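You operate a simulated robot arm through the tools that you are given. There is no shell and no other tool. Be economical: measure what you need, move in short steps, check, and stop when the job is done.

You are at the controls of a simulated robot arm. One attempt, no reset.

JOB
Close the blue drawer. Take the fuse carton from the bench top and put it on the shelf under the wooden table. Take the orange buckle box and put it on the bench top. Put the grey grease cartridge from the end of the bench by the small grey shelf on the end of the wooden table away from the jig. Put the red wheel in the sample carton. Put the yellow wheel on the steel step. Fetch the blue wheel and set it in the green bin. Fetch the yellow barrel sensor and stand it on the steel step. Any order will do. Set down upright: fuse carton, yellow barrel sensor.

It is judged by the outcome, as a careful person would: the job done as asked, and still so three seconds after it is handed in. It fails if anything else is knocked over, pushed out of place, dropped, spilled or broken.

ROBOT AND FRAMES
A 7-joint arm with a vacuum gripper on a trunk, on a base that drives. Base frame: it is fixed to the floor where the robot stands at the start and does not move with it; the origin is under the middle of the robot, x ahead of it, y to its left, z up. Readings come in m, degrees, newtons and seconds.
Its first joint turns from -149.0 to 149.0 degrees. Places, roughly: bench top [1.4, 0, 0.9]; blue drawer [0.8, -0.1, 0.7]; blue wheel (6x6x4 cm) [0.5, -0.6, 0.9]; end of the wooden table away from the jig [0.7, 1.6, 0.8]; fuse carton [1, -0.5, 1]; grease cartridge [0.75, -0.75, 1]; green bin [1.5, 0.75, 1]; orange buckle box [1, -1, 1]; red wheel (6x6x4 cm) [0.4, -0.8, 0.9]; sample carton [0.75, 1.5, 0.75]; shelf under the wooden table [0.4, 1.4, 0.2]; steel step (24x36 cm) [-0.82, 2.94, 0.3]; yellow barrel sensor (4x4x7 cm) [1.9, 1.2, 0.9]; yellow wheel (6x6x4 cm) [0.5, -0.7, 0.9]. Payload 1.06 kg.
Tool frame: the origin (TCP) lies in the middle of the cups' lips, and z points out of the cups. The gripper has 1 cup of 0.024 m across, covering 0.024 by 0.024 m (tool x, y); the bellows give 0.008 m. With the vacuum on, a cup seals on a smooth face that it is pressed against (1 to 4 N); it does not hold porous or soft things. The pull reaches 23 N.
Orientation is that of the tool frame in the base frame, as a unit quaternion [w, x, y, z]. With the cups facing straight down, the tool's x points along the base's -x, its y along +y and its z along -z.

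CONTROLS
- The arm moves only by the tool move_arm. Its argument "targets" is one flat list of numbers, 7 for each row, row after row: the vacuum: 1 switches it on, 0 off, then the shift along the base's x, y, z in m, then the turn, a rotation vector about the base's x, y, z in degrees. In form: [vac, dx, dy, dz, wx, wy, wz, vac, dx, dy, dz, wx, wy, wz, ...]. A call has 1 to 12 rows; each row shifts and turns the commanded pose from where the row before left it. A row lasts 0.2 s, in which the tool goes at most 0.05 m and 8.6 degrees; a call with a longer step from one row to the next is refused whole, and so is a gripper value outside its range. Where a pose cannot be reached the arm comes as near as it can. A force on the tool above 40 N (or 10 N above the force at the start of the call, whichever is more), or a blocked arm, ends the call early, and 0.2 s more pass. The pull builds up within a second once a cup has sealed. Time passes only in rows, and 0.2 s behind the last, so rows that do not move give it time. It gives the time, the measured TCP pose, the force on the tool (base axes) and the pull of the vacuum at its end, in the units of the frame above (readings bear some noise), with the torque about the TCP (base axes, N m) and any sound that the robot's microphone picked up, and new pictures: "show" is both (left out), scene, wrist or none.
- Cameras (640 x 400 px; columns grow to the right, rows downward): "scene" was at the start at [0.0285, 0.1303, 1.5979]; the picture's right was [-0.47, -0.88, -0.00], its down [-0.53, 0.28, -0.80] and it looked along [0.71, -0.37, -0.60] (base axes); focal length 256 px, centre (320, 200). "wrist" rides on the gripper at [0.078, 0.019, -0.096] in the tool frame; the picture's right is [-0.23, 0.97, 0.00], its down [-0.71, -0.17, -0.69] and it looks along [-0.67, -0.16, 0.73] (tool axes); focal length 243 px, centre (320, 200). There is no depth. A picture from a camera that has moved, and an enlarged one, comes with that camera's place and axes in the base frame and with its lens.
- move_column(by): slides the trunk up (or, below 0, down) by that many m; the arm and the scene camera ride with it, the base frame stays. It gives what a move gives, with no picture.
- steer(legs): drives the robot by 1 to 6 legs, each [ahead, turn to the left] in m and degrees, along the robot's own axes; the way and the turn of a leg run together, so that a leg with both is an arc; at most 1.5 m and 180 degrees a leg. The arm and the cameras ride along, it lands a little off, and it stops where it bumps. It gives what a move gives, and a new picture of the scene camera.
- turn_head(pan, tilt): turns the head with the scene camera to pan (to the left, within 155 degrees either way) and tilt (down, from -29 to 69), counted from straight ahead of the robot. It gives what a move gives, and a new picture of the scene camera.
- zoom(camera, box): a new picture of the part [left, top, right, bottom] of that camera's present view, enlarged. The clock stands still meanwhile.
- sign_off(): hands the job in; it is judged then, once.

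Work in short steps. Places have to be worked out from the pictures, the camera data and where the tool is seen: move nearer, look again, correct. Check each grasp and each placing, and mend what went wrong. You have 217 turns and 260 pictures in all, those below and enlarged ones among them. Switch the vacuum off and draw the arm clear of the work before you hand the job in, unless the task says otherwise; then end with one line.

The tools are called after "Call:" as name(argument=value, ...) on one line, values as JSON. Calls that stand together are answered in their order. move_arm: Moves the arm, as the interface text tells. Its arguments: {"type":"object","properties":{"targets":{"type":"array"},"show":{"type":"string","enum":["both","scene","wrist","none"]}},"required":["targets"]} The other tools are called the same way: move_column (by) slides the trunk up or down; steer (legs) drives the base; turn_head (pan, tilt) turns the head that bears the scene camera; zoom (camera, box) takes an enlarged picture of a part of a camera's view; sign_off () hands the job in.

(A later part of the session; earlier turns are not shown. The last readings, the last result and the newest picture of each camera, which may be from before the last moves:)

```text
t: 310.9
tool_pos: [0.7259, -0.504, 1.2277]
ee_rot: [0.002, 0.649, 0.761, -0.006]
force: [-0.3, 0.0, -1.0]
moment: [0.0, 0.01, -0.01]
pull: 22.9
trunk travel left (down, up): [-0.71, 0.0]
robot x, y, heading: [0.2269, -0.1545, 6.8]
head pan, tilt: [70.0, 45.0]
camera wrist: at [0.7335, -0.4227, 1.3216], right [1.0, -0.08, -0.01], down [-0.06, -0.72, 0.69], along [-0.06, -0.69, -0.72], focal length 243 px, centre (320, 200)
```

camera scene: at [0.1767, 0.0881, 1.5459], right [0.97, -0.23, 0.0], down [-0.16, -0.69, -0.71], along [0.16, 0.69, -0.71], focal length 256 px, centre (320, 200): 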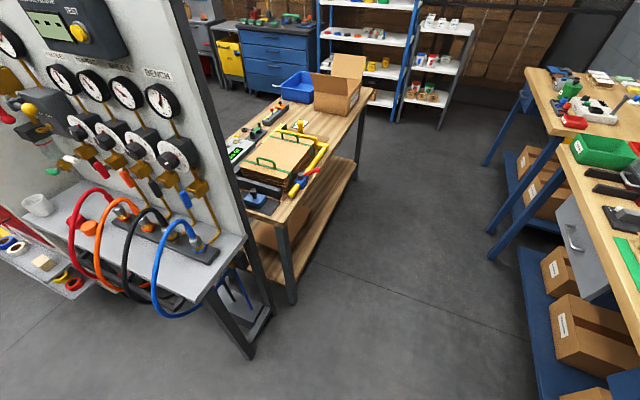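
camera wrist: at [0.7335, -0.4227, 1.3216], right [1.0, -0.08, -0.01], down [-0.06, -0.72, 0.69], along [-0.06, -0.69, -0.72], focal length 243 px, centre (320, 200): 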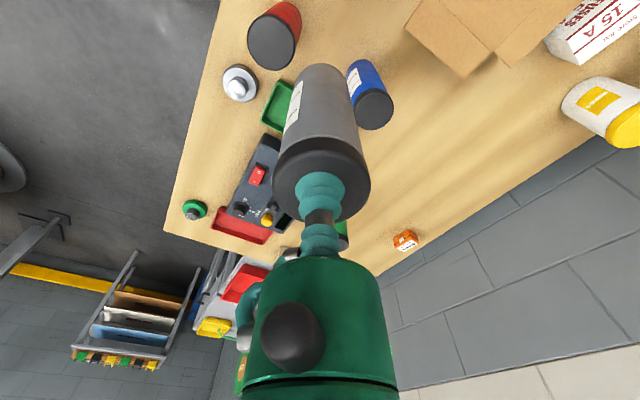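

Good clearance. I finish the swing to ahead, then drive along the aisle to the table.

Call:
move_arm(targets=[1, 0.0082, 0.0463, 0, 0, 0, 0, 1, 0.0082, 0.0463, 0, 0, 0, 0, 1, 0.0082, 0.0463, 0, 0, 0, 0, 1, 0.0082, 0.0463, 0, 0, 0, 0, 1, 0.0082, 0.0463, 0, 0, 0, 0, 1, 0.0082, 0.0463, 0, 0, 0, 0, 1, 0.0082, 0.0463, 0, 0, 0, 0, 1, 0.0082, 0.0463, 0, 0, 0, 0, 1, 0.0082, 0.0463, 0, 0, 0, 0], show="none")

Call:
steer(legs=[[0, 48.5], [1.3, 0]])

Call:
turn_head(pan=80, tilt=48)

Call:
zoom(camera="scene", box=[220, 140, 540, 340])

```text
t: 312.9
tool_pos: [0.8022, -0.0859, 1.2276]
ee_rot: [0.002, 0.65, 0.76, -0.006]
force: [-0.6, 0.2, -1.3]
moment: [-0.01, 0.0, -0.01]
pull: 22.8
trunk travel left (down, up): [-0.71, 0.0]
robot x, y, heading: [0.2276, -0.1568, 6.9]
head pan, tilt: [70.0, 45.0]
```

```text
t: 321.6
tool_pos: [1.3079, 1.3825, 1.2281]
ee_rot: [0.004, 0.284, 0.959, -0.004]
force: [-0.6, 0.4, -1.4]
moment: [0.01, -0.02, 0.01]
pull: 22.6
trunk travel left (down, up): [-0.71, 0.0]
robot x, y, heading: [0.976, 0.9075, 54.8]
head pan, tilt: [70.0, 45.0]
camera scene: at [0.76, 1.0376, 1.6459], right [0.82, 0.57, 0.0], down [0.4, -0.58, -0.71], along [-0.4, 0.58, -0.71], focal length 256 px, centre (320, 200)
```

scene: 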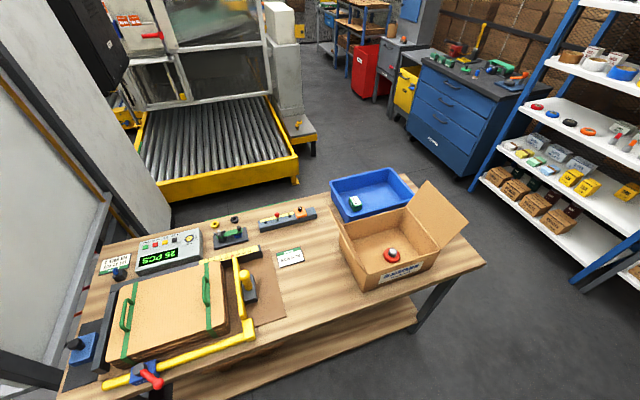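

```text
t: 322.3
tool_pos: [1.3076, 1.3806, 1.2276]
ee_rot: [0.004, 0.284, 0.959, -0.004]
force: [0.3, -0.1, -0.5]
moment: [0.01, 0.03, 0.01]
pull: 22.9
trunk travel left (down, up): [-0.71, 0.0]
robot x, y, heading: [0.9756, 0.9088, 54.6]
head pan, tilt: [80.0, 48.0]
camera scene: at [0.7507, 1.0265, 1.6417], right [0.71, 0.7, 0.0], down [0.52, -0.53, -0.67], along [-0.47, 0.48, -0.74], focal length 256 px, centre (320, 200)
```

scene: 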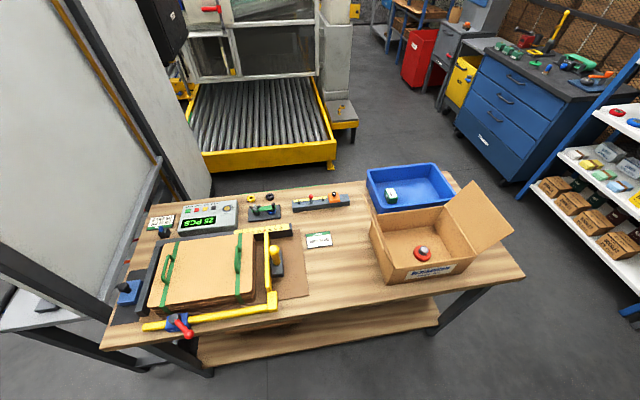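

```text
2.00 times, centred on (380, 240) of scene
camera zoom: at [0.7507, 1.0265, 1.6417], right [0.71, 0.7, 0.0], down [0.52, -0.53, -0.67], along [-0.47, 0.48, -0.74], focal length 512 px, centre (200, 120)
```

zoom: 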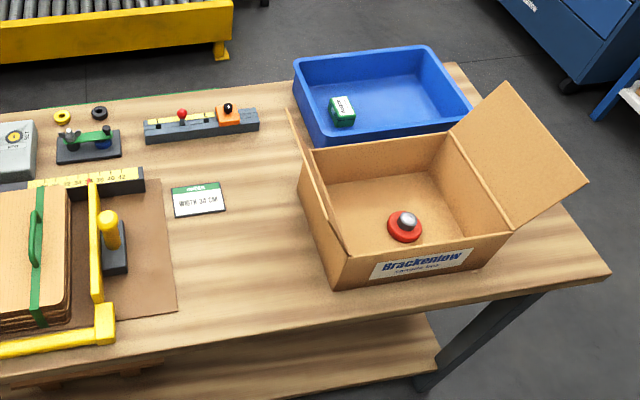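

There is free table between the jig's board and the carton; I choose (0.53,1.40). I bring the cartridge round, high.

Call:
move_arm(targets=[1, -0.0453, 0.0132, 0, 0, 0, 0, 1, -0.0453, 0.0132, 0, 0, 0, 0, 1, -0.0453, 0.0132, 0, 0, 0, 0, 1, -0.0453, 0.0132, 0, 0, 0, 0, 1, -0.0453, 0.0132, 0, 0, 0, 0, 1, -0.0453, 0.0132, 0, 0, 0, 0, 1, -0.0453, 0.0132, 0, 0, 0, 0, 1, -0.0453, 0.0132, 0, 0, 0, 0, 1, -0.0453, 0.0132, 0, 0, 0, 0], show="none")

Call:
move_arm(targets=[1, -0.0463, -0.0125, 0, 0, 0, 0, 1, -0.0463, -0.0125, 0, 0, 0, 0, 1, -0.0463, -0.0125, 0, 0, 0, 0, 1, -0.0463, -0.0125, 0, 0, 0, 0, 1, -0.0463, -0.0125, 0, 0, 0, 0, 1, -0.0463, -0.0125, 0, 0, 0, 0, 1, -0.0463, -0.0125, 0, 0, 0, 0, 1, -0.0463, -0.0125, 0, 0, 0, 0], show="both")

```text
t: 324.3
tool_pos: [0.8985, 1.501, 1.2279]
ee_rot: [0.003, 0.285, 0.959, -0.005]
force: [-0.2, -0.2, -0.2]
moment: [-0.01, -0.04, 0.01]
pull: 22.5
trunk travel left (down, up): [-0.71, 0.0]
robot x, y, heading: [0.9741, 0.9092, 54.5]
head pan, tilt: [80.0, 48.0]
```

```text
t: 326.1
tool_pos: [0.5309, 1.3991, 1.228]
ee_rot: [0.005, 0.284, 0.959, -0.005]
force: [-0.2, 0.7, -0.8]
moment: [-0.04, -0.03, -0.03]
pull: 22.7
trunk travel left (down, up): [-0.71, 0.0]
robot x, y, heading: [0.9701, 0.9108, 54.9]
head pan, tilt: [80.0, 48.0]
camera scene: at [0.7498, 1.0264, 1.6416], right [0.71, 0.7, 0.0], down [0.52, -0.53, -0.67], along [-0.47, 0.48, -0.74], focal length 256 px, centre (320, 200)
camera wrist: at [0.4745, 1.4602, 1.3222], right [0.73, 0.69, 0.0], down [0.5, -0.52, 0.69], along [0.47, -0.51, -0.72], focal length 243 px, centre (320, 200)
```

scene: 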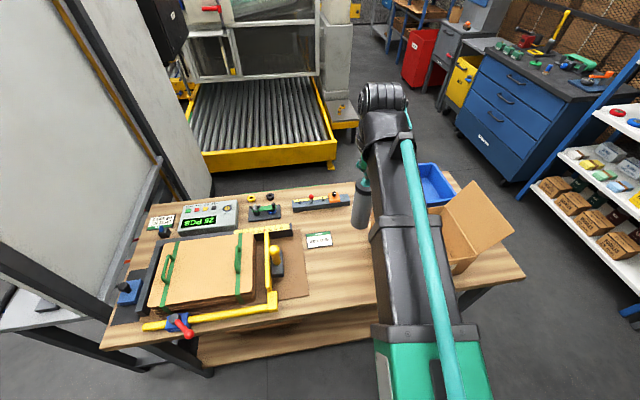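
wrist: 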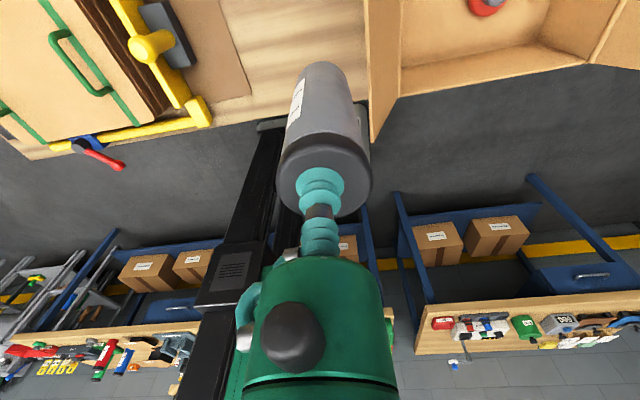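

Clear of the flap, but tight; I shift 1.2 cm away from it and lower.

Call:
move_arm(targets=[1, -0.007, -0.01, -0.03, 0, 0, 0, 1, 0, 0, -0.05, 0, 0, 0, 1, 0, 0, -0.05, 0, 0, 0, 1, 0, 0, -0.05, 0, 0, 0, 1, 0, 0, -0.05, 0, 0, 0], show="both")

```text
t: 327.3
tool_pos: [0.5236, 1.3907, 0.9965]
ee_rot: [0.004, 0.284, 0.959, -0.005]
force: [-0.7, 0.2, 0.5]
moment: [-0.02, 0.01, 0.02]
pull: 22.9
trunk travel left (down, up): [-0.71, 0.0]
robot x, y, heading: [0.9707, 0.9069, 54.9]
head pan, tilt: [80.0, 48.0]
camera scene: at [0.7504, 1.0268, 1.6417], right [0.71, 0.7, 0.0], down [0.52, -0.53, -0.67], along [-0.47, 0.48, -0.74], focal length 256 px, centre (320, 200)
camera wrist: at [0.4672, 1.4505, 1.0923], right [0.73, 0.69, 0.0], down [0.5, -0.52, 0.69], along [0.47, -0.51, -0.72], focal length 243 px, centre (320, 200)
```

scene: 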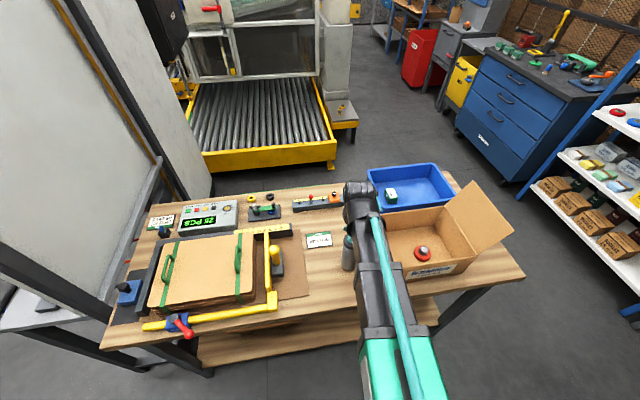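
wrist: 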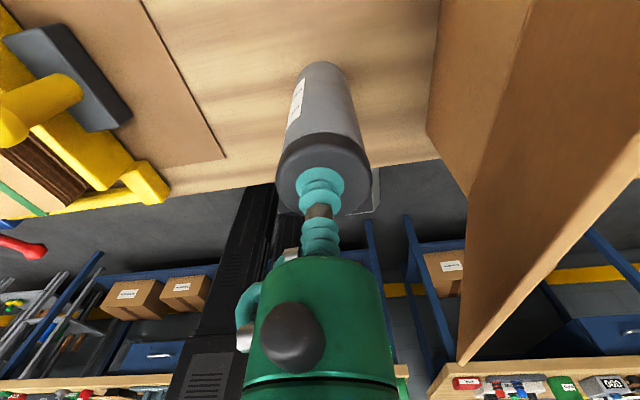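

Clear. Lower gently to the table.

Call:
move_arm(targets=[1, 0, 0, -0.02, 0, 0, 0, 1, 0, 0, -0.006, 0, 0, 0, 1, 0, 0, -0.004, 0, 0, 0, 1, 0, 0, -0.003, 0, 0, 0], show="none")

```text
t: 328.3
tool_pos: [0.5238, 1.39, 0.9648]
ee_rot: [0.003, 0.284, 0.959, -0.004]
force: [0.4, -0.4, 4.3]
moment: [0.01, 0.01, -0.01]
pull: 22.8
trunk travel left (down, up): [-0.71, 0.0]
robot x, y, heading: [0.9759, 0.9045, 54.5]
head pan, tilt: [80.0, 48.0]
```

Call:
move_arm(targets=[1, 0, 0, -0.002, 0, 0, 0, 0, 0, 0, 0, 0, 0, 0, 0, 0, 0, 0, 0, 0, 0, 0, 0, 0, 0, 0, 0, 0, 0, 0, 0, 0, 0, 0, 0, 0, 0, 0, 0.01, 0, 0, 0, 0, 0, 0, 0.03, 0, 0, 0, 0, 0, 0, 0.05, 0, 0, 0, 0, 0, 0, 0.05, 0, 0, 0, 0, 0, 0, 0.05, 0, 0, 0], show="wrist")

```text
t: 330.5
tool_pos: [0.5244, 1.39, 1.1539]
ee_rot: [0.002, 0.284, 0.959, -0.005]
force: [-0.5, 0.4, 0.4]
moment: [0.01, 0.02, -0.02]
pull: 0.1
trunk travel left (down, up): [-0.71, 0.0]
robot x, y, heading: [0.9735, 0.9047, 54.6]
head pan, tilt: [80.0, 48.0]
camera wrist: at [0.4677, 1.45, 1.2485], right [0.73, 0.69, 0.0], down [0.5, -0.52, 0.69], along [0.47, -0.51, -0.72], focal length 243 px, centre (320, 200)
```

wrist: 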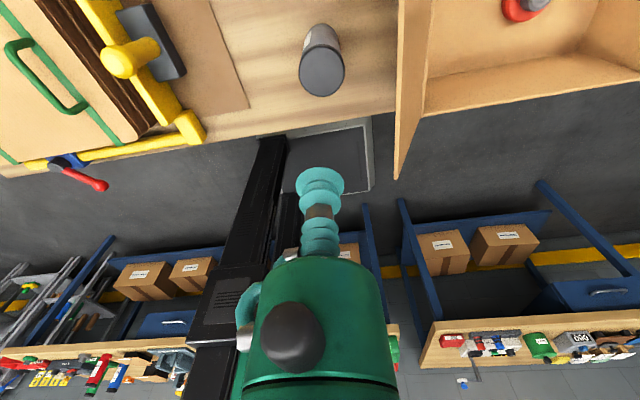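

Cartridge stands on the table. I swing the arm back ahead, and then look at the shelf beneath from a lower viewpoint.

Call:
move_arm(targets=[0, 0.0463, 0.0137, 0, 0, 0, 0, 0, 0.0463, 0.0137, 0, 0, 0, 0, 0, 0.0463, 0.0137, 0, 0, 0, 0, 0, 0.0463, 0.0137, 0, 0, 0, 0, 0, 0.0463, 0.0137, 0, 0, 0, 0, 0, 0.0463, 0.0137, 0, 0, 0, 0, 0, 0.0463, 0.0137, 0, 0, 0, 0, 0, 0.0463, 0.0137, 0, 0, 0, 0, 0, 0.0453, -0.0132, 0, 0, 0, 0, 0, 0.0453, -0.0132, 0, 0, 0, 0, 0, 0.0453, -0.0132, 0, 0, 0, 0, 0, 0.0453, -0.0132, 0, 0, 0, 0], show="none")

Call:
move_arm(targets=[0, 0.0453, -0.0132, 0, 0, 0, 0, 0, 0.0453, -0.0132, 0, 0, 0, 0, 0, 0.0453, -0.0132, 0, 0, 0, 0, 0, 0.0453, -0.0132, 0, 0, 0, 0, 0, 0.0453, -0.0132, 0, 0, 0, 0], show="none")

Call:
steer(legs=[[-0.6, 0]])

Call:
move_column(by=-0.4)

Call:
turn_head(pan=50, tilt=35)

```text
t: 333.1
tool_pos: [1.0752, 1.4472, 1.1539]
ee_rot: [0.003, 0.284, 0.959, -0.004]
force: [0.1, 0.1, -0.6]
moment: [0.02, 0.0, 0.0]
pull: 0.1
trunk travel left (down, up): [-0.71, 0.0]
robot x, y, heading: [0.9766, 0.9076, 54.7]
head pan, tilt: [80.0, 48.0]
```

```text
t: 334.3
tool_pos: [1.3028, 1.3808, 1.1518]
ee_rot: [0.004, 0.283, 0.959, -0.005]
force: [1.0, 0.4, 0.0]
moment: [0.0, -0.01, -0.03]
pull: 0.0
trunk travel left (down, up): [-0.71, 0.0]
robot x, y, heading: [0.9739, 0.9039, 54.7]
head pan, tilt: [80.0, 48.0]
```

```text
t: 337.6
tool_pos: [0.9588, 0.8959, 1.152]
ee_rot: [0.003, 0.283, 0.959, -0.004]
force: [-0.2, 0.4, -0.3]
moment: [-0.02, -0.02, 0.01]
pull: 0.0
trunk travel left (down, up): [-0.71, 0.0]
robot x, y, heading: [0.6317, 0.4264, 54.6]
head pan, tilt: [80.0, 48.0]
camera scene: at [0.4086, 0.5418, 1.6417], right [0.71, 0.71, 0.0], down [0.52, -0.53, -0.67], along [-0.47, 0.47, -0.74], focal length 256 px, centre (320, 200)
```

scene: 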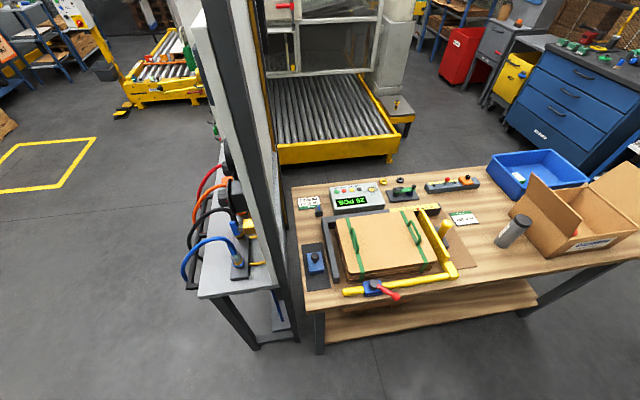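

```text
t: 341.5
tool_pos: [0.9599, 0.8999, 0.7526]
ee_rot: [0.003, 0.282, 0.959, -0.005]
force: [-0.9, -0.5, 0.0]
moment: [0.02, 0.01, 0.0]
pull: 0.1
trunk travel left (down, up): [-0.31, 0.4]
robot x, y, heading: [0.6326, 0.425, 54.7]
head pan, tilt: [80.0, 48.0]
```

```text
t: 342.4
tool_pos: [0.9597, 0.8975, 0.7517]
ee_rot: [0.003, 0.283, 0.959, -0.004]
force: [1.3, 0.4, 0.3]
moment: [0.02, -0.05, 0.01]
pull: 0.1
trunk travel left (down, up): [-0.31, 0.4]
robot x, y, heading: [0.6302, 0.4292, 54.8]
head pan, tilt: [50.0, 35.0]
camera scene: at [0.4419, 0.5715, 1.2607], right [0.97, 0.26, 0.0], down [0.15, -0.55, -0.82], along [-0.21, 0.79, -0.57], focal length 256 px, centre (320, 200)
```

scene: 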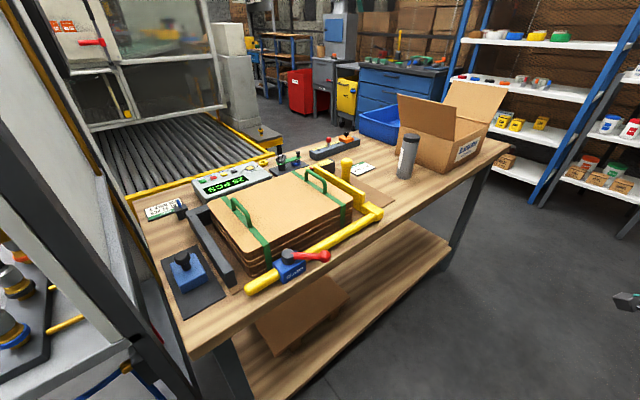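

I lower further for a view under the table.

Call:
move_column(by=-0.25)

Call:
turn_head(pan=50, tilt=25)

```text
t: 345.0
tool_pos: [0.9587, 0.8991, 0.5016]
ee_rot: [0.002, 0.283, 0.959, -0.005]
force: [-0.2, -0.1, 0.0]
moment: [-0.01, 0.01, 0.01]
pull: 0.1
trunk travel left (down, up): [-0.06, 0.65]
robot x, y, heading: [0.6317, 0.4228, 54.7]
head pan, tilt: [50.0, 35.0]
```

```text
t: 345.7
tool_pos: [0.9599, 0.8984, 0.5025]
ee_rot: [0.003, 0.284, 0.959, -0.005]
force: [0.7, -0.2, -0.3]
moment: [0.0, 0.01, 0.03]
pull: 0.1
trunk travel left (down, up): [-0.06, 0.65]
robot x, y, heading: [0.6316, 0.43, 54.9]
head pan, tilt: [50.0, 25.0]
camera scene: at [0.441, 0.5755, 1.0265], right [0.97, 0.26, 0.0], down [0.11, -0.41, -0.91], along [-0.23, 0.88, -0.42], focal length 256 px, centre (320, 200)
```

scene: 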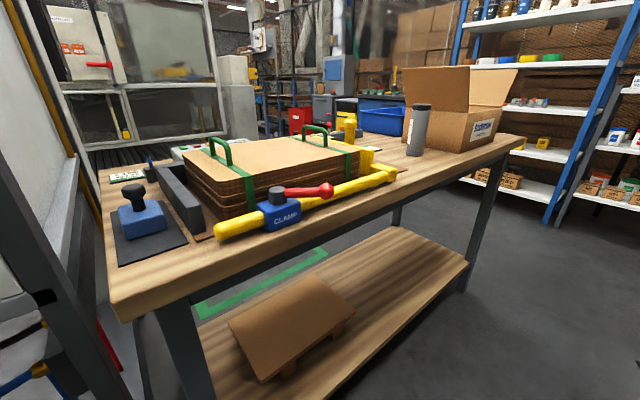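

The shelf is open from the aisle side with free space at its far part, and the arm can reach under with the wrist low. Now fetch the fuse carton: raise trunk, reverse, turn right.

Call:
move_column(by=0.4)

Call:
move_column(by=0.25)

Call:
steer(legs=[[-0.5, 0], [0, -50]])

Call:
turn_head(pan=-40, tilt=40)

Call:
move_arm(targets=[0, 0, 0, 0, 0, 0, 0], show="wrist")

```text
t: 349.6
tool_pos: [0.9596, 0.8976, 0.9016]
ee_rot: [0.003, 0.284, 0.959, -0.005]
force: [0.4, 0.1, -0.4]
moment: [0.0, -0.02, 0.0]
pull: 0.0
trunk travel left (down, up): [-0.46, 0.25]
robot x, y, heading: [0.6332, 0.4241, 54.8]
head pan, tilt: [50.0, 25.0]
```

```text
t: 352.1
tool_pos: [0.9588, 0.8983, 1.1506]
ee_rot: [0.002, 0.284, 0.959, -0.005]
force: [0.2, -0.7, 0.3]
moment: [-0.01, 0.04, 0.02]
pull: 0.0
trunk travel left (down, up): [-0.71, 0.0]
robot x, y, heading: [0.635, 0.425, 54.9]
head pan, tilt: [50.0, 25.0]
```

```text
t: 357.3
tool_pos: [0.9165, 0.0676, 1.152]
ee_rot: [0.001, 0.663, 0.749, -0.005]
force: [0.7, 0.7, 0.0]
moment: [0.01, 0.01, 0.0]
pull: 0.1
trunk travel left (down, up): [-0.71, 0.0]
robot x, y, heading: [0.3439, 0.0127, 4.8]
head pan, tilt: [50.0, 25.0]
camera scene: at [0.3344, 0.2555, 1.6765], right [0.82, -0.58, 0.0], down [-0.24, -0.35, -0.91], along [0.52, 0.74, -0.42], focal length 256 px, centre (320, 200)
```

scene: 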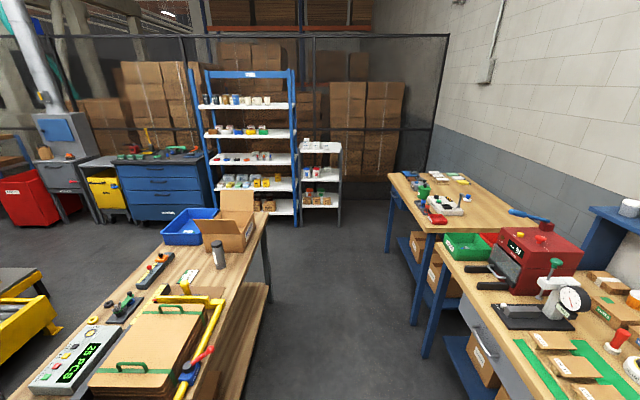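

```text
t: 359.0
tool_pos: [0.9163, 0.0683, 1.152]
ee_rot: [0.001, 0.663, 0.749, -0.005]
force: [-0.4, -0.7, 0.4]
moment: [0.0, 0.02, -0.02]
pull: 0.0
trunk travel left (down, up): [-0.71, 0.0]
robot x, y, heading: [0.3436, 0.0148, 4.7]
head pan, tilt: [-40.0, 40.0]
camera scene: at [0.3507, 0.1314, 1.6532], right [-0.58, -0.82, 0.0], down [-0.53, 0.37, -0.77], along [0.63, -0.44, -0.64], focal length 256 px, centre (320, 200)
```

scene: 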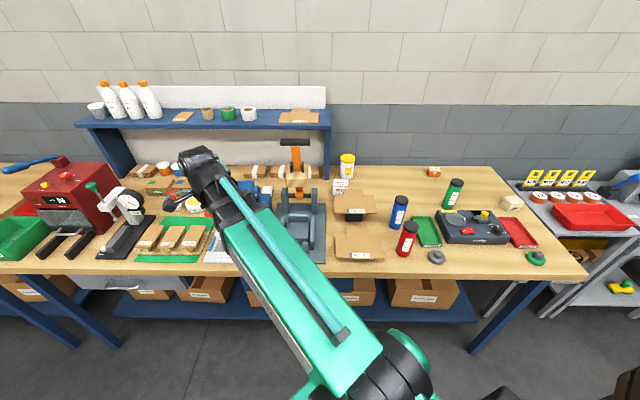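

```text
t: 359.4
tool_pos: [0.9164, 0.0664, 1.1531]
ee_rot: [0.001, 0.663, 0.749, -0.007]
force: [1.5, -0.1, 0.3]
moment: [0.0, 0.01, 0.01]
pull: 0.0
trunk travel left (down, up): [-0.71, 0.0]
robot x, y, heading: [0.3451, 0.0126, 4.6]
head pan, tilt: [-40.0, 40.0]
camera wrist: at [0.9259, 0.1488, 1.2468], right [0.99, -0.11, 0.0], down [-0.08, -0.72, 0.69], along [-0.08, -0.69, -0.72], focal length 243 px, centre (320, 200)
```

wrist: 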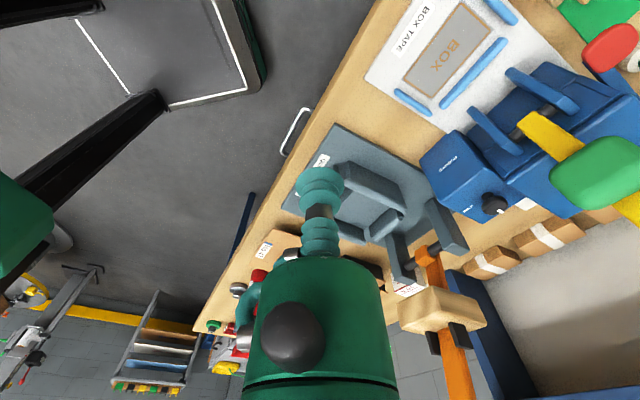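

I enlarge the fuse carton's surroundings.

Call:
zoom(camera="scene", box=[260, 130, 420, 230])

```text
4.00 times, centred on (340, 180) of scene
camera zoom: at [0.3507, 0.1313, 1.6532], right [-0.58, -0.82, 0.0], down [-0.53, 0.37, -0.77], along [0.63, -0.44, -0.64], focal length 1025 px, centre (240, 280)
```

zoom: 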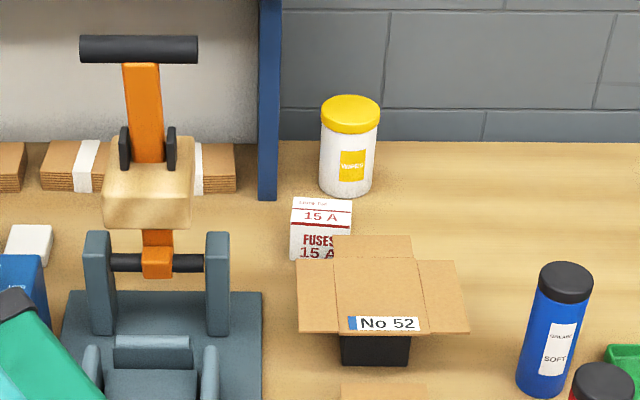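

Next I move the tool along the front to (0.85,-0.36), staying clear of the orange lever.

Call:
move_arm(targets=[0, -0.0073, -0.0473, 0, 0, 0, 0, 0, -0.0073, -0.0473, 0, 0, 0, 0, 0, -0.0073, -0.0473, 0, 0, 0, 0, 0, -0.0073, -0.0473, 0, 0, 0, 0, 0, -0.0073, -0.0473, 0, 0, 0, 0, 0, -0.0073, -0.0473, 0, 0, 0, 0, 0, -0.0073, -0.0473, 0, 0, 0, 0, 0, -0.0073, -0.0473, 0, 0, 0, 0, 0, -0.0073, -0.0473, 0, 0, 0, 0], show="both")

```text
t: 361.4
tool_pos: [0.8501, -0.3593, 1.1532]
ee_rot: [0.001, 0.663, 0.749, -0.006]
force: [0.9, 0.4, -0.8]
moment: [0.02, 0.0, 0.03]
pull: 0.1
trunk travel left (down, up): [-0.71, 0.0]
robot x, y, heading: [0.3412, 0.0114, 4.8]
head pan, tilt: [-40.0, 40.0]
camera scene: at [0.3506, 0.1305, 1.6533], right [-0.58, -0.82, 0.0], down [-0.53, 0.37, -0.77], along [0.63, -0.44, -0.64], focal length 256 px, centre (320, 200)
camera wrist: at [0.8598, -0.2787, 1.2474], right [0.99, -0.11, 0.0], down [-0.08, -0.72, 0.69], along [-0.08, -0.69, -0.72], focal length 243 px, centre (320, 200)
```

scene: 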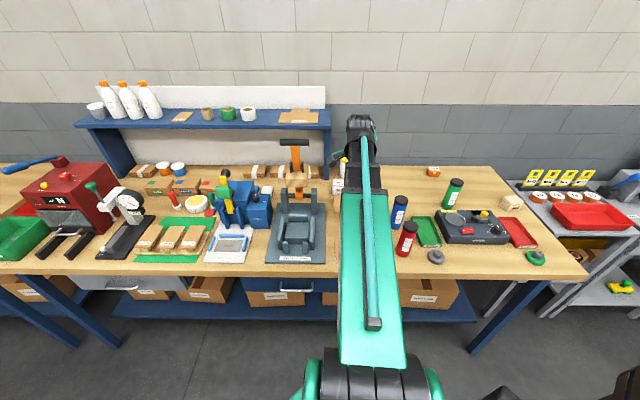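
wrist: 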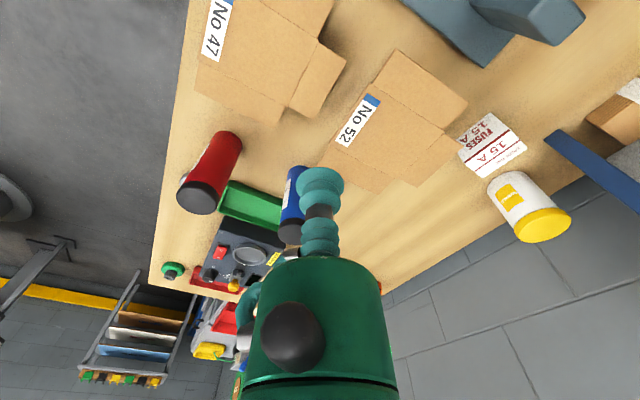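

Call:
zoom(camera="wrist", box=[380, 60, 604, 200])

```text
2.86 times, centred on (492, 130) of wrist
camera zoom: at [0.8598, -0.2787, 1.2474], right [0.99, -0.11, 0.0], down [-0.08, -0.72, 0.69], along [-0.08, -0.69, -0.72], focal length 693 px, centre (-171, 400)
```

zoom: 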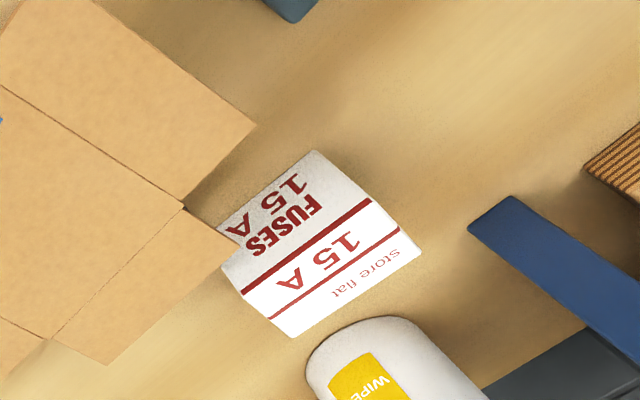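

Fuse carton top is at about (1.072,-0.487,0.963), next to a flap edge 2.5 cm away. I move over it while yawing so the camera faces me.

Call:
move_arm(targets=[0, 0.037, -0.0213, 0, 0, 0, 8, 0, 0.037, -0.0213, 0, 0, 0, 8, 0, 0.037, -0.0213, 0, 0, 0, 8, 0, 0.037, -0.0213, 0, 0, 0, 8, 0, 0.037, -0.0213, 0, 0, 0, 8, 0, 0.037, -0.0213, 0, 0, 0, 8], show="wrist")

```text
t: 362.8
tool_pos: [1.0742, -0.4868, 1.1512]
ee_rot: [0.004, 0.301, 0.954, -0.005]
force: [-0.5, 0.0, 0.2]
moment: [0.03, 0.04, 0.02]
pull: 0.1
trunk travel left (down, up): [-0.71, 0.0]
robot x, y, heading: [0.3426, 0.017, 4.9]
head pan, tilt: [-40.0, 40.0]
camera wrist: at [1.0196, -0.4257, 1.2458], right [0.75, 0.66, 0.0], down [0.48, -0.54, 0.69], along [0.46, -0.52, -0.72], focal length 243 px, centre (320, 200)
```

wrist: 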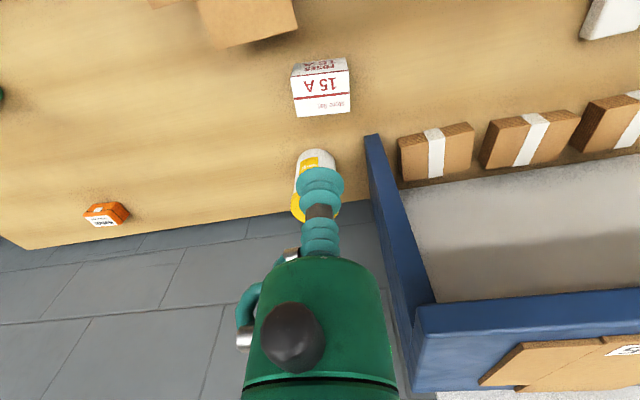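

Refined: top is at about (1.095,-0.508,0.935). I align and lower to ~0.98.

Call:
move_arm(targets=[0, 0.021, -0.021, -0.03, 0, 0, 0, 0, 0, 0, -0.05, 0, 0, 0, 0, 0, 0, -0.05, 0, 0, 0, 0, 0, 0, -0.04, 0, 0, 0], show="wrist")

```text
t: 363.8
tool_pos: [1.094, -0.5057, 0.9807]
ee_rot: [0.003, 0.301, 0.954, -0.004]
force: [-0.9, -0.4, -0.7]
moment: [0.01, -0.03, -0.04]
pull: 0.1
trunk travel left (down, up): [-0.71, 0.0]
robot x, y, heading: [0.3442, 0.0155, 4.8]
head pan, tilt: [-40.0, 40.0]
camera wrist: at [1.0401, -0.4445, 1.0759], right [0.75, 0.66, 0.0], down [0.48, -0.54, 0.69], along [0.46, -0.52, -0.72], focal length 243 px, centre (320, 200)
```

wrist: 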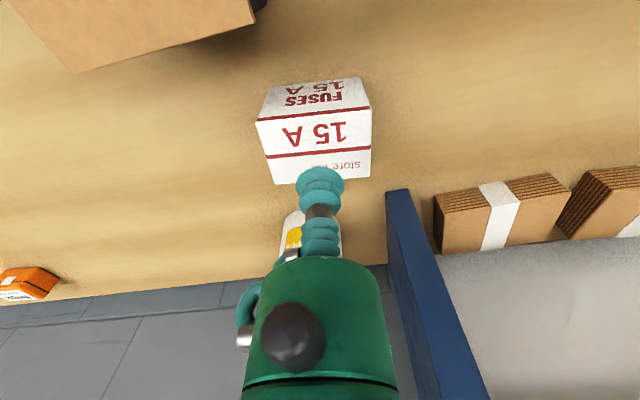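

Aligned within a few mm. Descend with vacuum on.

Call:
move_arm(targets=[1, 0.001, -0.005, -0.03, 0, 0, 0, 1, 0, 0, -0.005, 0, 0, 0, 1, 0, 0, -0.004, 0, 0, 0, 1, 0, 0, -0.003, 0, 0, 0, 1, 0, 0, -0.003, 0, 0, 0], show="none")

```text
t: 365.0
tool_pos: [1.0942, -0.5111, 0.9384]
ee_rot: [0.006, 0.3, 0.954, -0.005]
force: [5.2, -4.4, 16.6]
moment: [0.1, -0.02, -0.02]
pull: 23.2
trunk travel left (down, up): [-0.71, 0.0]
robot x, y, heading: [0.3433, 0.0158, 4.6]
head pan, tilt: [-40.0, 40.0]
```

Sealed. Lift straight up and bring it back to the carrying pose.

Call:
move_arm(targets=[1, 0, 0, 0.02, 0, 0, 0, 1, 0, 0, 0.05, 0, 0, 0, 1, 0, 0, 0.05, 0, 0, 0, 1, 0, 0, 0.05, 0, 0, 0, 1, 0, 0, 0.05, 0, 0, 0, 1, 0, 0, 0.01, 0, 0, 0, 1, -0.037, 0.025, 0, 0, 0, 0, 1, -0.037, 0.025, 0, 0, 0, 0, 1, -0.037, 0.025, 0, 0, 0, 0, 1, -0.037, 0.025, 0, 0, 0, 0, 1, -0.037, 0.025, 0, 0, 0, 0, 1, -0.037, 0.025, 0, 0, 0, 0], show="wrist")

Call:
move_arm(targets=[1, 0.005, 0.0473, 0, 0, 0, 0, 1, 0.005, 0.0473, 0, 0, 0, 0, 1, 0.005, 0.0473, 0, 0, 0, 0, 1, 0.005, 0.0473, 0, 0, 0, 0, 1, 0.005, 0.0473, 0, 0, 0, 0, 1, 0.005, 0.0473, 0, 0, 0, 0, 1, 0.005, 0.0473, 0, 0, 0, 0, 1, 0.005, 0.0473, 0, 0, 0, 0, 1, 0.005, 0.0473, 0, 0, 0, 0], show="none")

```text
t: 367.6
tool_pos: [0.8724, -0.3615, 1.1684]
ee_rot: [0.002, 0.3, 0.954, -0.005]
force: [-0.5, -0.6, -1.5]
moment: [0.0, 0.0, 0.01]
pull: 22.9
trunk travel left (down, up): [-0.71, 0.0]
robot x, y, heading: [0.3453, 0.0144, 4.8]
head pan, tilt: [-40.0, 40.0]
camera wrist: at [0.818, -0.2992, 1.2622], right [0.75, 0.66, 0.0], down [0.48, -0.54, 0.69], along [0.46, -0.52, -0.72], focal length 243 px, centre (320, 200)
```

wrist: 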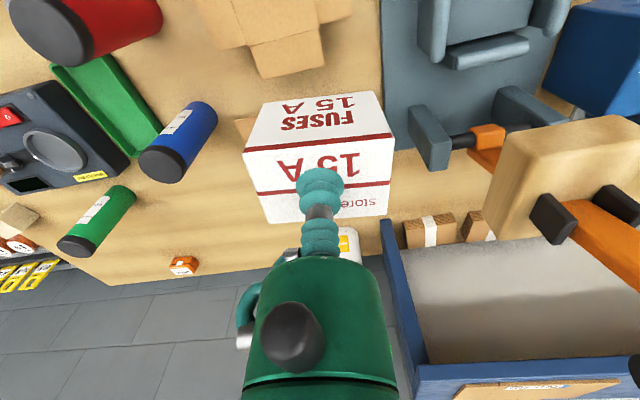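

```text
t: 369.6
tool_pos: [0.9174, 0.0646, 1.166]
ee_rot: [0.003, 0.3, 0.954, -0.004]
force: [0.6, 0.8, -0.9]
moment: [-0.01, -0.01, -0.02]
pull: 23.3
trunk travel left (down, up): [-0.71, 0.0]
robot x, y, heading: [0.3414, 0.013, 4.5]
head pan, tilt: [-40.0, 40.0]
```

Turn left and drive 0.75 m to beside the table.

Call:
steer(legs=[[0, 50.5], [0.75, 0]])

Call:
move_column(by=-0.4)

Call:
move_column(by=-0.28)

Call:
turn_head(pan=35, tilt=35)

```text
t: 375.9
tool_pos: [1.1069, 1.1029, 1.1656]
ee_rot: [0.005, -0.132, 0.991, -0.003]
force: [-0.8, 0.1, -1.7]
moment: [0.0, 0.0, 0.03]
pull: 22.9
trunk travel left (down, up): [-0.71, 0.0]
robot x, y, heading: [0.7766, 0.6246, 55.1]
head pan, tilt: [-40.0, 40.0]
camera scene: at [0.6904, 0.7132, 1.6532], right [0.26, -0.97, 0.0], down [-0.62, -0.17, -0.77], along [0.74, 0.2, -0.64], focal length 256 px, centre (320, 200)
```

scene: 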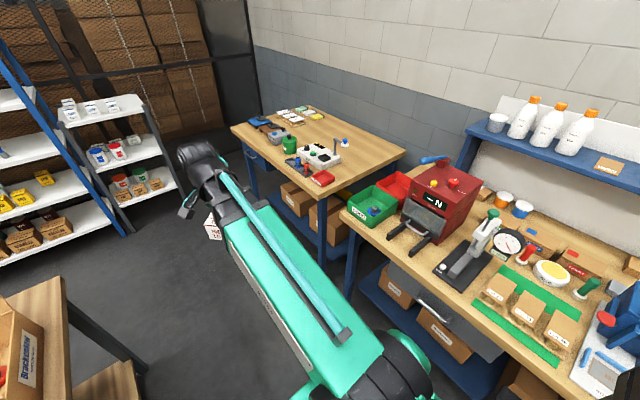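

```text
t: 379.8
tool_pos: [1.1062, 1.1009, 0.7665]
ee_rot: [0.004, -0.132, 0.991, -0.002]
force: [-0.1, -0.2, -1.2]
moment: [0.03, 0.01, 0.01]
pull: 23.2
trunk travel left (down, up): [-0.31, 0.4]
robot x, y, heading: [0.7763, 0.6261, 55.1]
head pan, tilt: [-40.0, 40.0]
```

```text
t: 382.6
tool_pos: [1.1055, 1.1016, 0.4867]
ee_rot: [0.004, -0.132, 0.991, -0.003]
force: [-1.3, -0.5, -1.7]
moment: [-0.01, -0.01, 0.03]
pull: 23.2
trunk travel left (down, up): [-0.03, 0.68]
robot x, y, heading: [0.7765, 0.6291, 54.8]
head pan, tilt: [-40.0, 40.0]
```

```text
t: 384.1
tool_pos: [1.1065, 1.1019, 0.486]
ee_rot: [0.005, -0.131, 0.991, -0.003]
force: [1.0, 0.6, -1.2]
moment: [0.0, 0.0, 0.01]
pull: 22.9
trunk travel left (down, up): [-0.03, 0.68]
robot x, y, heading: [0.7758, 0.6305, 54.5]
head pan, tilt: [35.0, 35.0]
camera scene: at [0.6082, 0.779, 0.9807], right [1.0, 0.0, 0.0], down [0.0, -0.57, -0.82], along [0.0, 0.82, -0.57], focal length 256 px, centre (320, 200)
```

scene: 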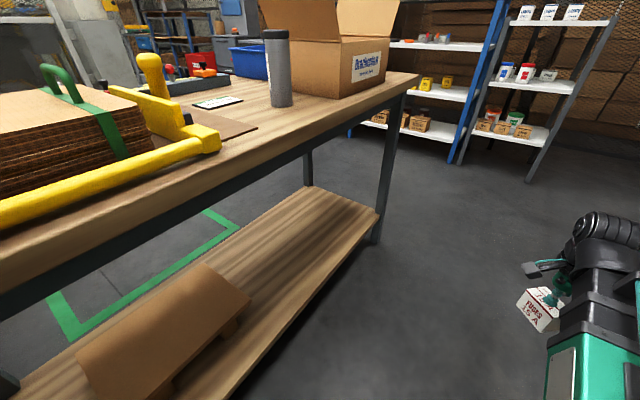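

I see the shelf with free space at u≈1.5. In the aisle I lower the carton to z≈0.33 and square it up with the table.

Call:
move_arm(targets=[1, 0, 0, -0.03, 0, 0, -7.2, 1, 0, 0, -0.03, 0, 0, -7.2, 1, 0, 0, -0.03, 0, 0, -7.2, 1, 0, 0, -0.03, 0, 0, -7.2, 1, 0, 0, -0.03, 0, 0, -7.2, 1, 0, 0, 0, 0, 0, -7.2, 1, 0, 0, 0, 0, 0, -7.2], show="scene")

```text
t: 385.6
tool_pos: [1.1059, 1.1015, 0.3354]
ee_rot: [0.003, 0.304, 0.953, -0.004]
force: [-0.8, -0.6, -1.5]
moment: [-0.01, 0.0, -0.01]
pull: 23.6
trunk travel left (down, up): [-0.03, 0.68]
robot x, y, heading: [0.7742, 0.63, 55.1]
head pan, tilt: [35.0, 35.0]
camera scene: at [0.6082, 0.779, 0.9807], right [1.0, 0.0, 0.0], down [0.0, -0.57, -0.82], along [0.0, 0.82, -0.57], focal length 256 px, centre (320, 200)
```

scene: 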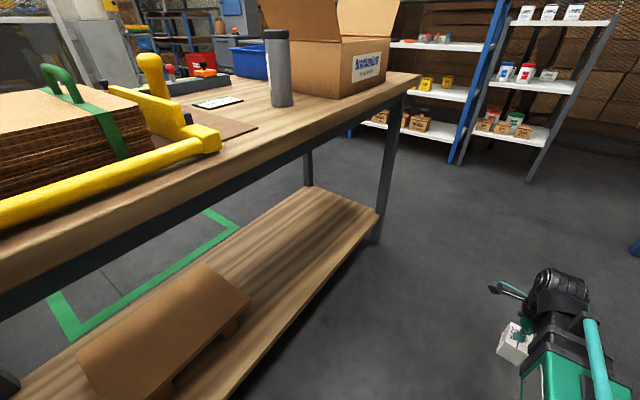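

Reachable. I move toward the table, stopping just before its edge to check clearances.

Call:
move_arm(targets=[1, -0.042, 0.026, 0, 0, 0, 0, 1, -0.042, 0.026, 0, 0, 0, 0, 1, -0.042, 0.026, 0, 0, 0, 0, 1, -0.042, 0.026, 0, 0, 0, 0, 1, -0.042, 0.026, 0, 0, 0, 0, 1, -0.042, 0.026, 0, 0, 0, 0, 1, -0.042, 0.026, 0, 0, 0, 0], show="both")

```text
t: 387.2
tool_pos: [0.8112, 1.2838, 0.3359]
ee_rot: [0.004, 0.303, 0.953, -0.006]
force: [-1.1, 0.5, -1.5]
moment: [0.01, 0.0, 0.04]
pull: 23.4
trunk travel left (down, up): [-0.03, 0.68]
robot x, y, heading: [0.7762, 0.6251, 54.8]
head pan, tilt: [35.0, 35.0]
camera scene: at [0.6082, 0.779, 0.9807], right [1.0, 0.0, 0.0], down [0.0, -0.57, -0.82], along [0.0, 0.82, -0.57], focal length 256 px, centre (320, 200)
camera wrist: at [0.758, 1.3457, 0.431], right [0.75, 0.66, 0.0], down [0.48, -0.54, 0.69], along [0.45, -0.52, -0.72], focal length 243 px, centre (320, 200)
```

scene: 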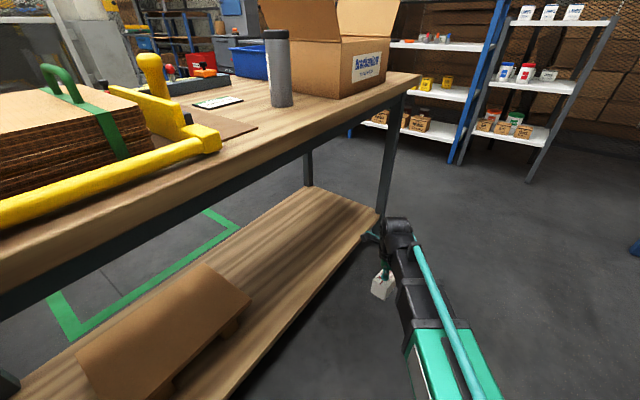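
wrist: 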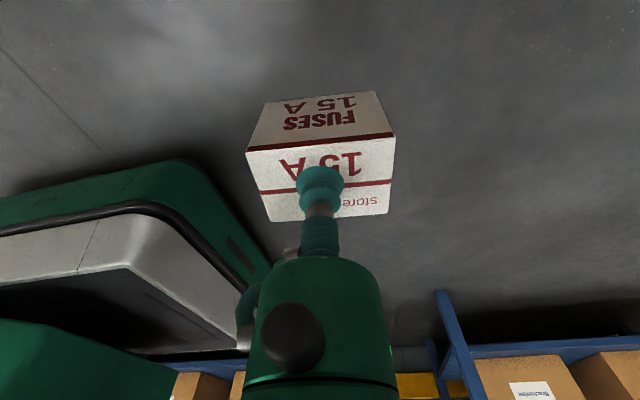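

Wrist is well below the table frame. I slide in further by 14 cm and check.

Call:
move_arm(targets=[1, -0.0385, 0.024, 0, 0, 0, 0, 1, -0.0385, 0.024, 0, 0, 0, 0, 1, -0.0385, 0.024, 0, 0, 0, 0], show="both")

```text
t: 388.1
tool_pos: [0.6965, 1.3557, 0.3361]
ee_rot: [0.003, 0.303, 0.953, -0.004]
force: [-0.1, 0.4, -0.7]
moment: [0.02, 0.01, 0.0]
pull: 23.1
trunk travel left (down, up): [-0.03, 0.68]
robot x, y, heading: [0.7772, 0.6313, 54.9]
head pan, tilt: [35.0, 35.0]
camera scene: at [0.6082, 0.779, 0.9807], right [1.0, 0.0, 0.0], down [0.0, -0.57, -0.82], along [0.0, 0.82, -0.57], focal length 256 px, centre (320, 200)
camera wrist: at [0.6432, 1.4175, 0.4309], right [0.75, 0.66, 0.0], down [0.48, -0.54, 0.69], along [0.45, -0.52, -0.72], focal length 243 px, centre (320, 200)
```

scene: 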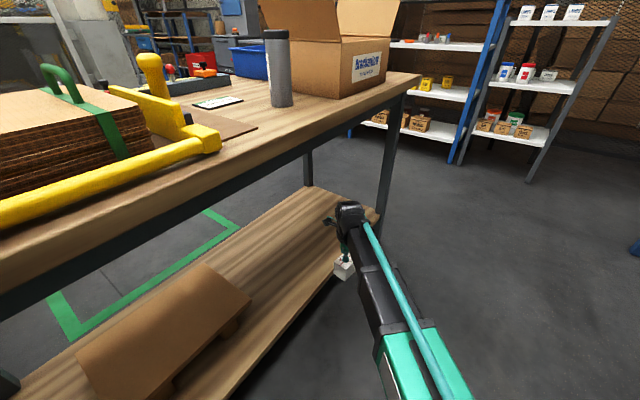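
wrist: 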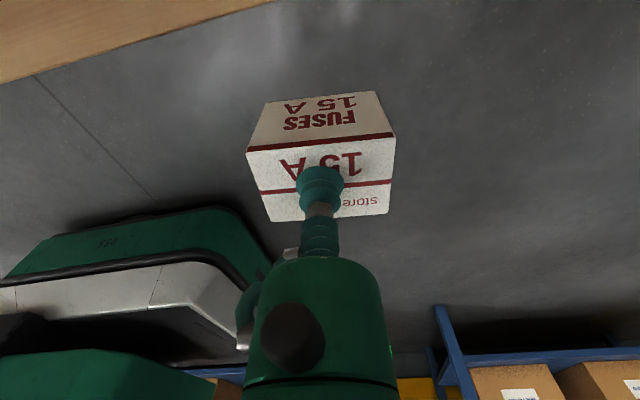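

Shelf edge is at n≈-0.28; carton at n≈-0.21. Slide 17 cm more onto the shelf.

Call:
move_arm(targets=[1, -0.0352, 0.0247, 0, 0, 0, 0, 1, -0.0352, 0.0247, 0, 0, 0, 0, 1, -0.0352, 0.0247, 0, 0, 0, 0, 1, -0.0352, 0.0247, 0, 0, 0, 0], show="both")

```text
t: 389.1
tool_pos: [0.5561, 1.4552, 0.3364]
ee_rot: [0.003, 0.303, 0.953, -0.005]
force: [-0.1, -0.3, -0.6]
moment: [0.03, 0.02, 0.01]
pull: 22.3
trunk travel left (down, up): [-0.03, 0.68]
robot x, y, heading: [0.7774, 0.632, 54.8]
head pan, tilt: [35.0, 35.0]
camera scene: at [0.6082, 0.779, 0.9807], right [1.0, 0.0, 0.0], down [0.0, -0.57, -0.82], along [0.0, 0.82, -0.57], focal length 256 px, centre (320, 200)
camera wrist: at [0.5023, 1.5167, 0.4299], right [0.75, 0.66, 0.0], down [0.48, -0.54, 0.69], along [0.45, -0.52, -0.72], focal length 243 px, centre (320, 200)
```

scene: 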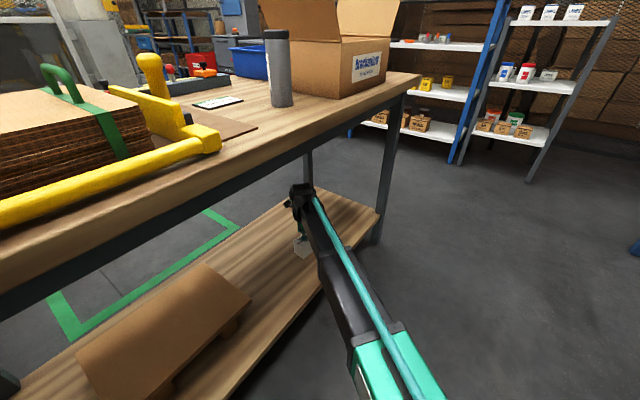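
wrist: 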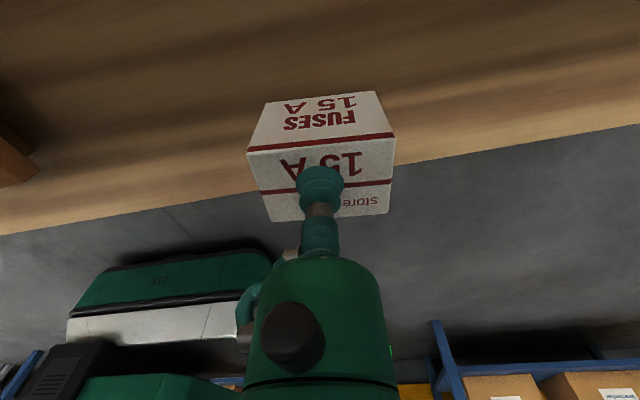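

Well over the shelf. Lower toward contact.

Call:
move_arm(targets=[1, 0, 0, -0.03, 0, 0, 0, 1, 0, 0, -0.015, 0, 0, 0, 1, 0, 0, -0.008, 0, 0, 0, 1, 0, 0, -0.005, 0, 0, 0], show="wrist")

```text
t: 390.1
tool_pos: [0.556, 1.456, 0.2763]
ee_rot: [0.003, 0.303, 0.953, -0.004]
force: [-0.3, 0.5, -0.4]
moment: [0.0, 0.0, 0.0]
pull: 22.8
trunk travel left (down, up): [-0.03, 0.68]
robot x, y, heading: [0.7742, 0.6273, 55.0]
head pan, tilt: [35.0, 35.0]
camera wrist: at [0.5025, 1.5169, 0.3723], right [0.75, 0.66, 0.0], down [0.48, -0.54, 0.69], along [0.45, -0.52, -0.72], focal length 243 px, centre (320, 200)
```

wrist: 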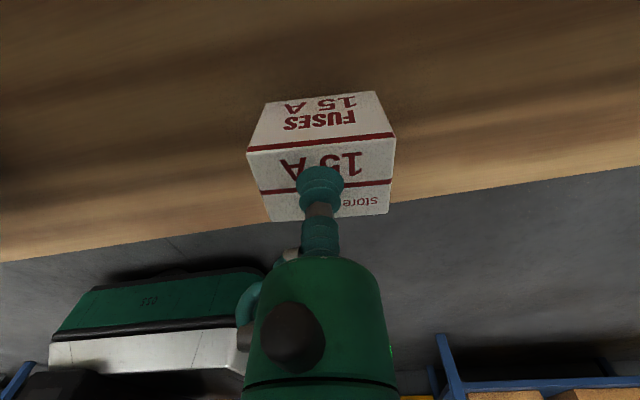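

Call:
move_arm(targets=[1, 0, 0, -0.005, 0, 0, 0, 1, 0, 0, -0.004, 0, 0, 0, 1, 0, 0, -0.003, 0, 0, 0], show="none")

```text
t: 390.9
tool_pos: [0.5555, 1.4545, 0.2658]
ee_rot: [0.004, 0.303, 0.953, -0.004]
force: [0.5, -0.5, -1.0]
moment: [0.0, 0.02, -0.01]
pull: 22.7
trunk travel left (down, up): [-0.03, 0.68]
robot x, y, heading: [0.7735, 0.6303, 54.9]
head pan, tilt: [35.0, 35.0]
```

Call:
move_arm(targets=[1, 0, 0, -0.004, 0, 0, 0, 1, 0, 0, -0.003, 0, 0, 0, 1, 0, 0, -0.003, 0, 0, 0], show="none")

```text
t: 391.6
tool_pos: [0.5561, 1.4548, 0.2585]
ee_rot: [0.003, 0.303, 0.953, -0.004]
force: [0.8, -3.4, 16.8]
moment: [0.11, 0.04, -0.02]
pull: 22.7
trunk travel left (down, up): [-0.03, 0.68]
robot x, y, heading: [0.7755, 0.6285, 55.0]
head pan, tilt: [35.0, 35.0]
```

Contact with the shelf. Release, lift a little, and look.

Call:
move_arm(targets=[0, 0, 0, 0.002, 0, 0, 0, 0, 0, 0, 0, 0, 0, 0, 0, 0, 0, 0, 0, 0, 0, 0, 0, 0, 0, 0, 0, 0, 0, 0, 0, 0.01, 0, 0, 0, 0, 0, 0, 0.03, 0, 0, 0, 0, 0, 0, 0.04, 0, 0, 0], show="wrist")

```text
t: 393.2
tool_pos: [0.5571, 1.4538, 0.3385]
ee_rot: [0.004, 0.303, 0.953, -0.005]
force: [-0.1, -0.5, 0.2]
moment: [0.0, 0.04, -0.02]
pull: 0.2
trunk travel left (down, up): [-0.03, 0.68]
robot x, y, heading: [0.776, 0.6283, 54.9]
head pan, tilt: [35.0, 35.0]
camera wrist: at [0.503, 1.516, 0.4335], right [0.75, 0.66, 0.0], down [0.48, -0.54, 0.69], along [0.45, -0.52, -0.72], focal length 243 px, centre (320, 200)
```

wrist: 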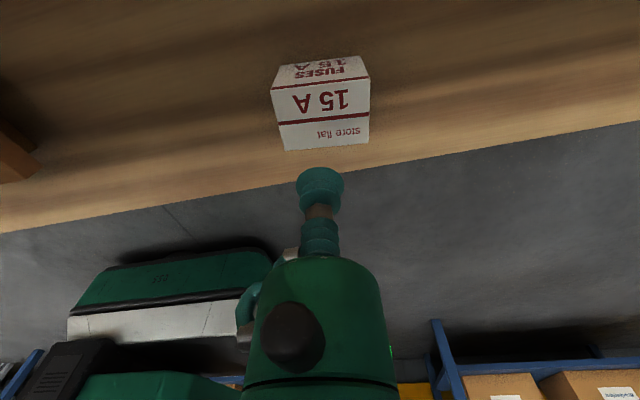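

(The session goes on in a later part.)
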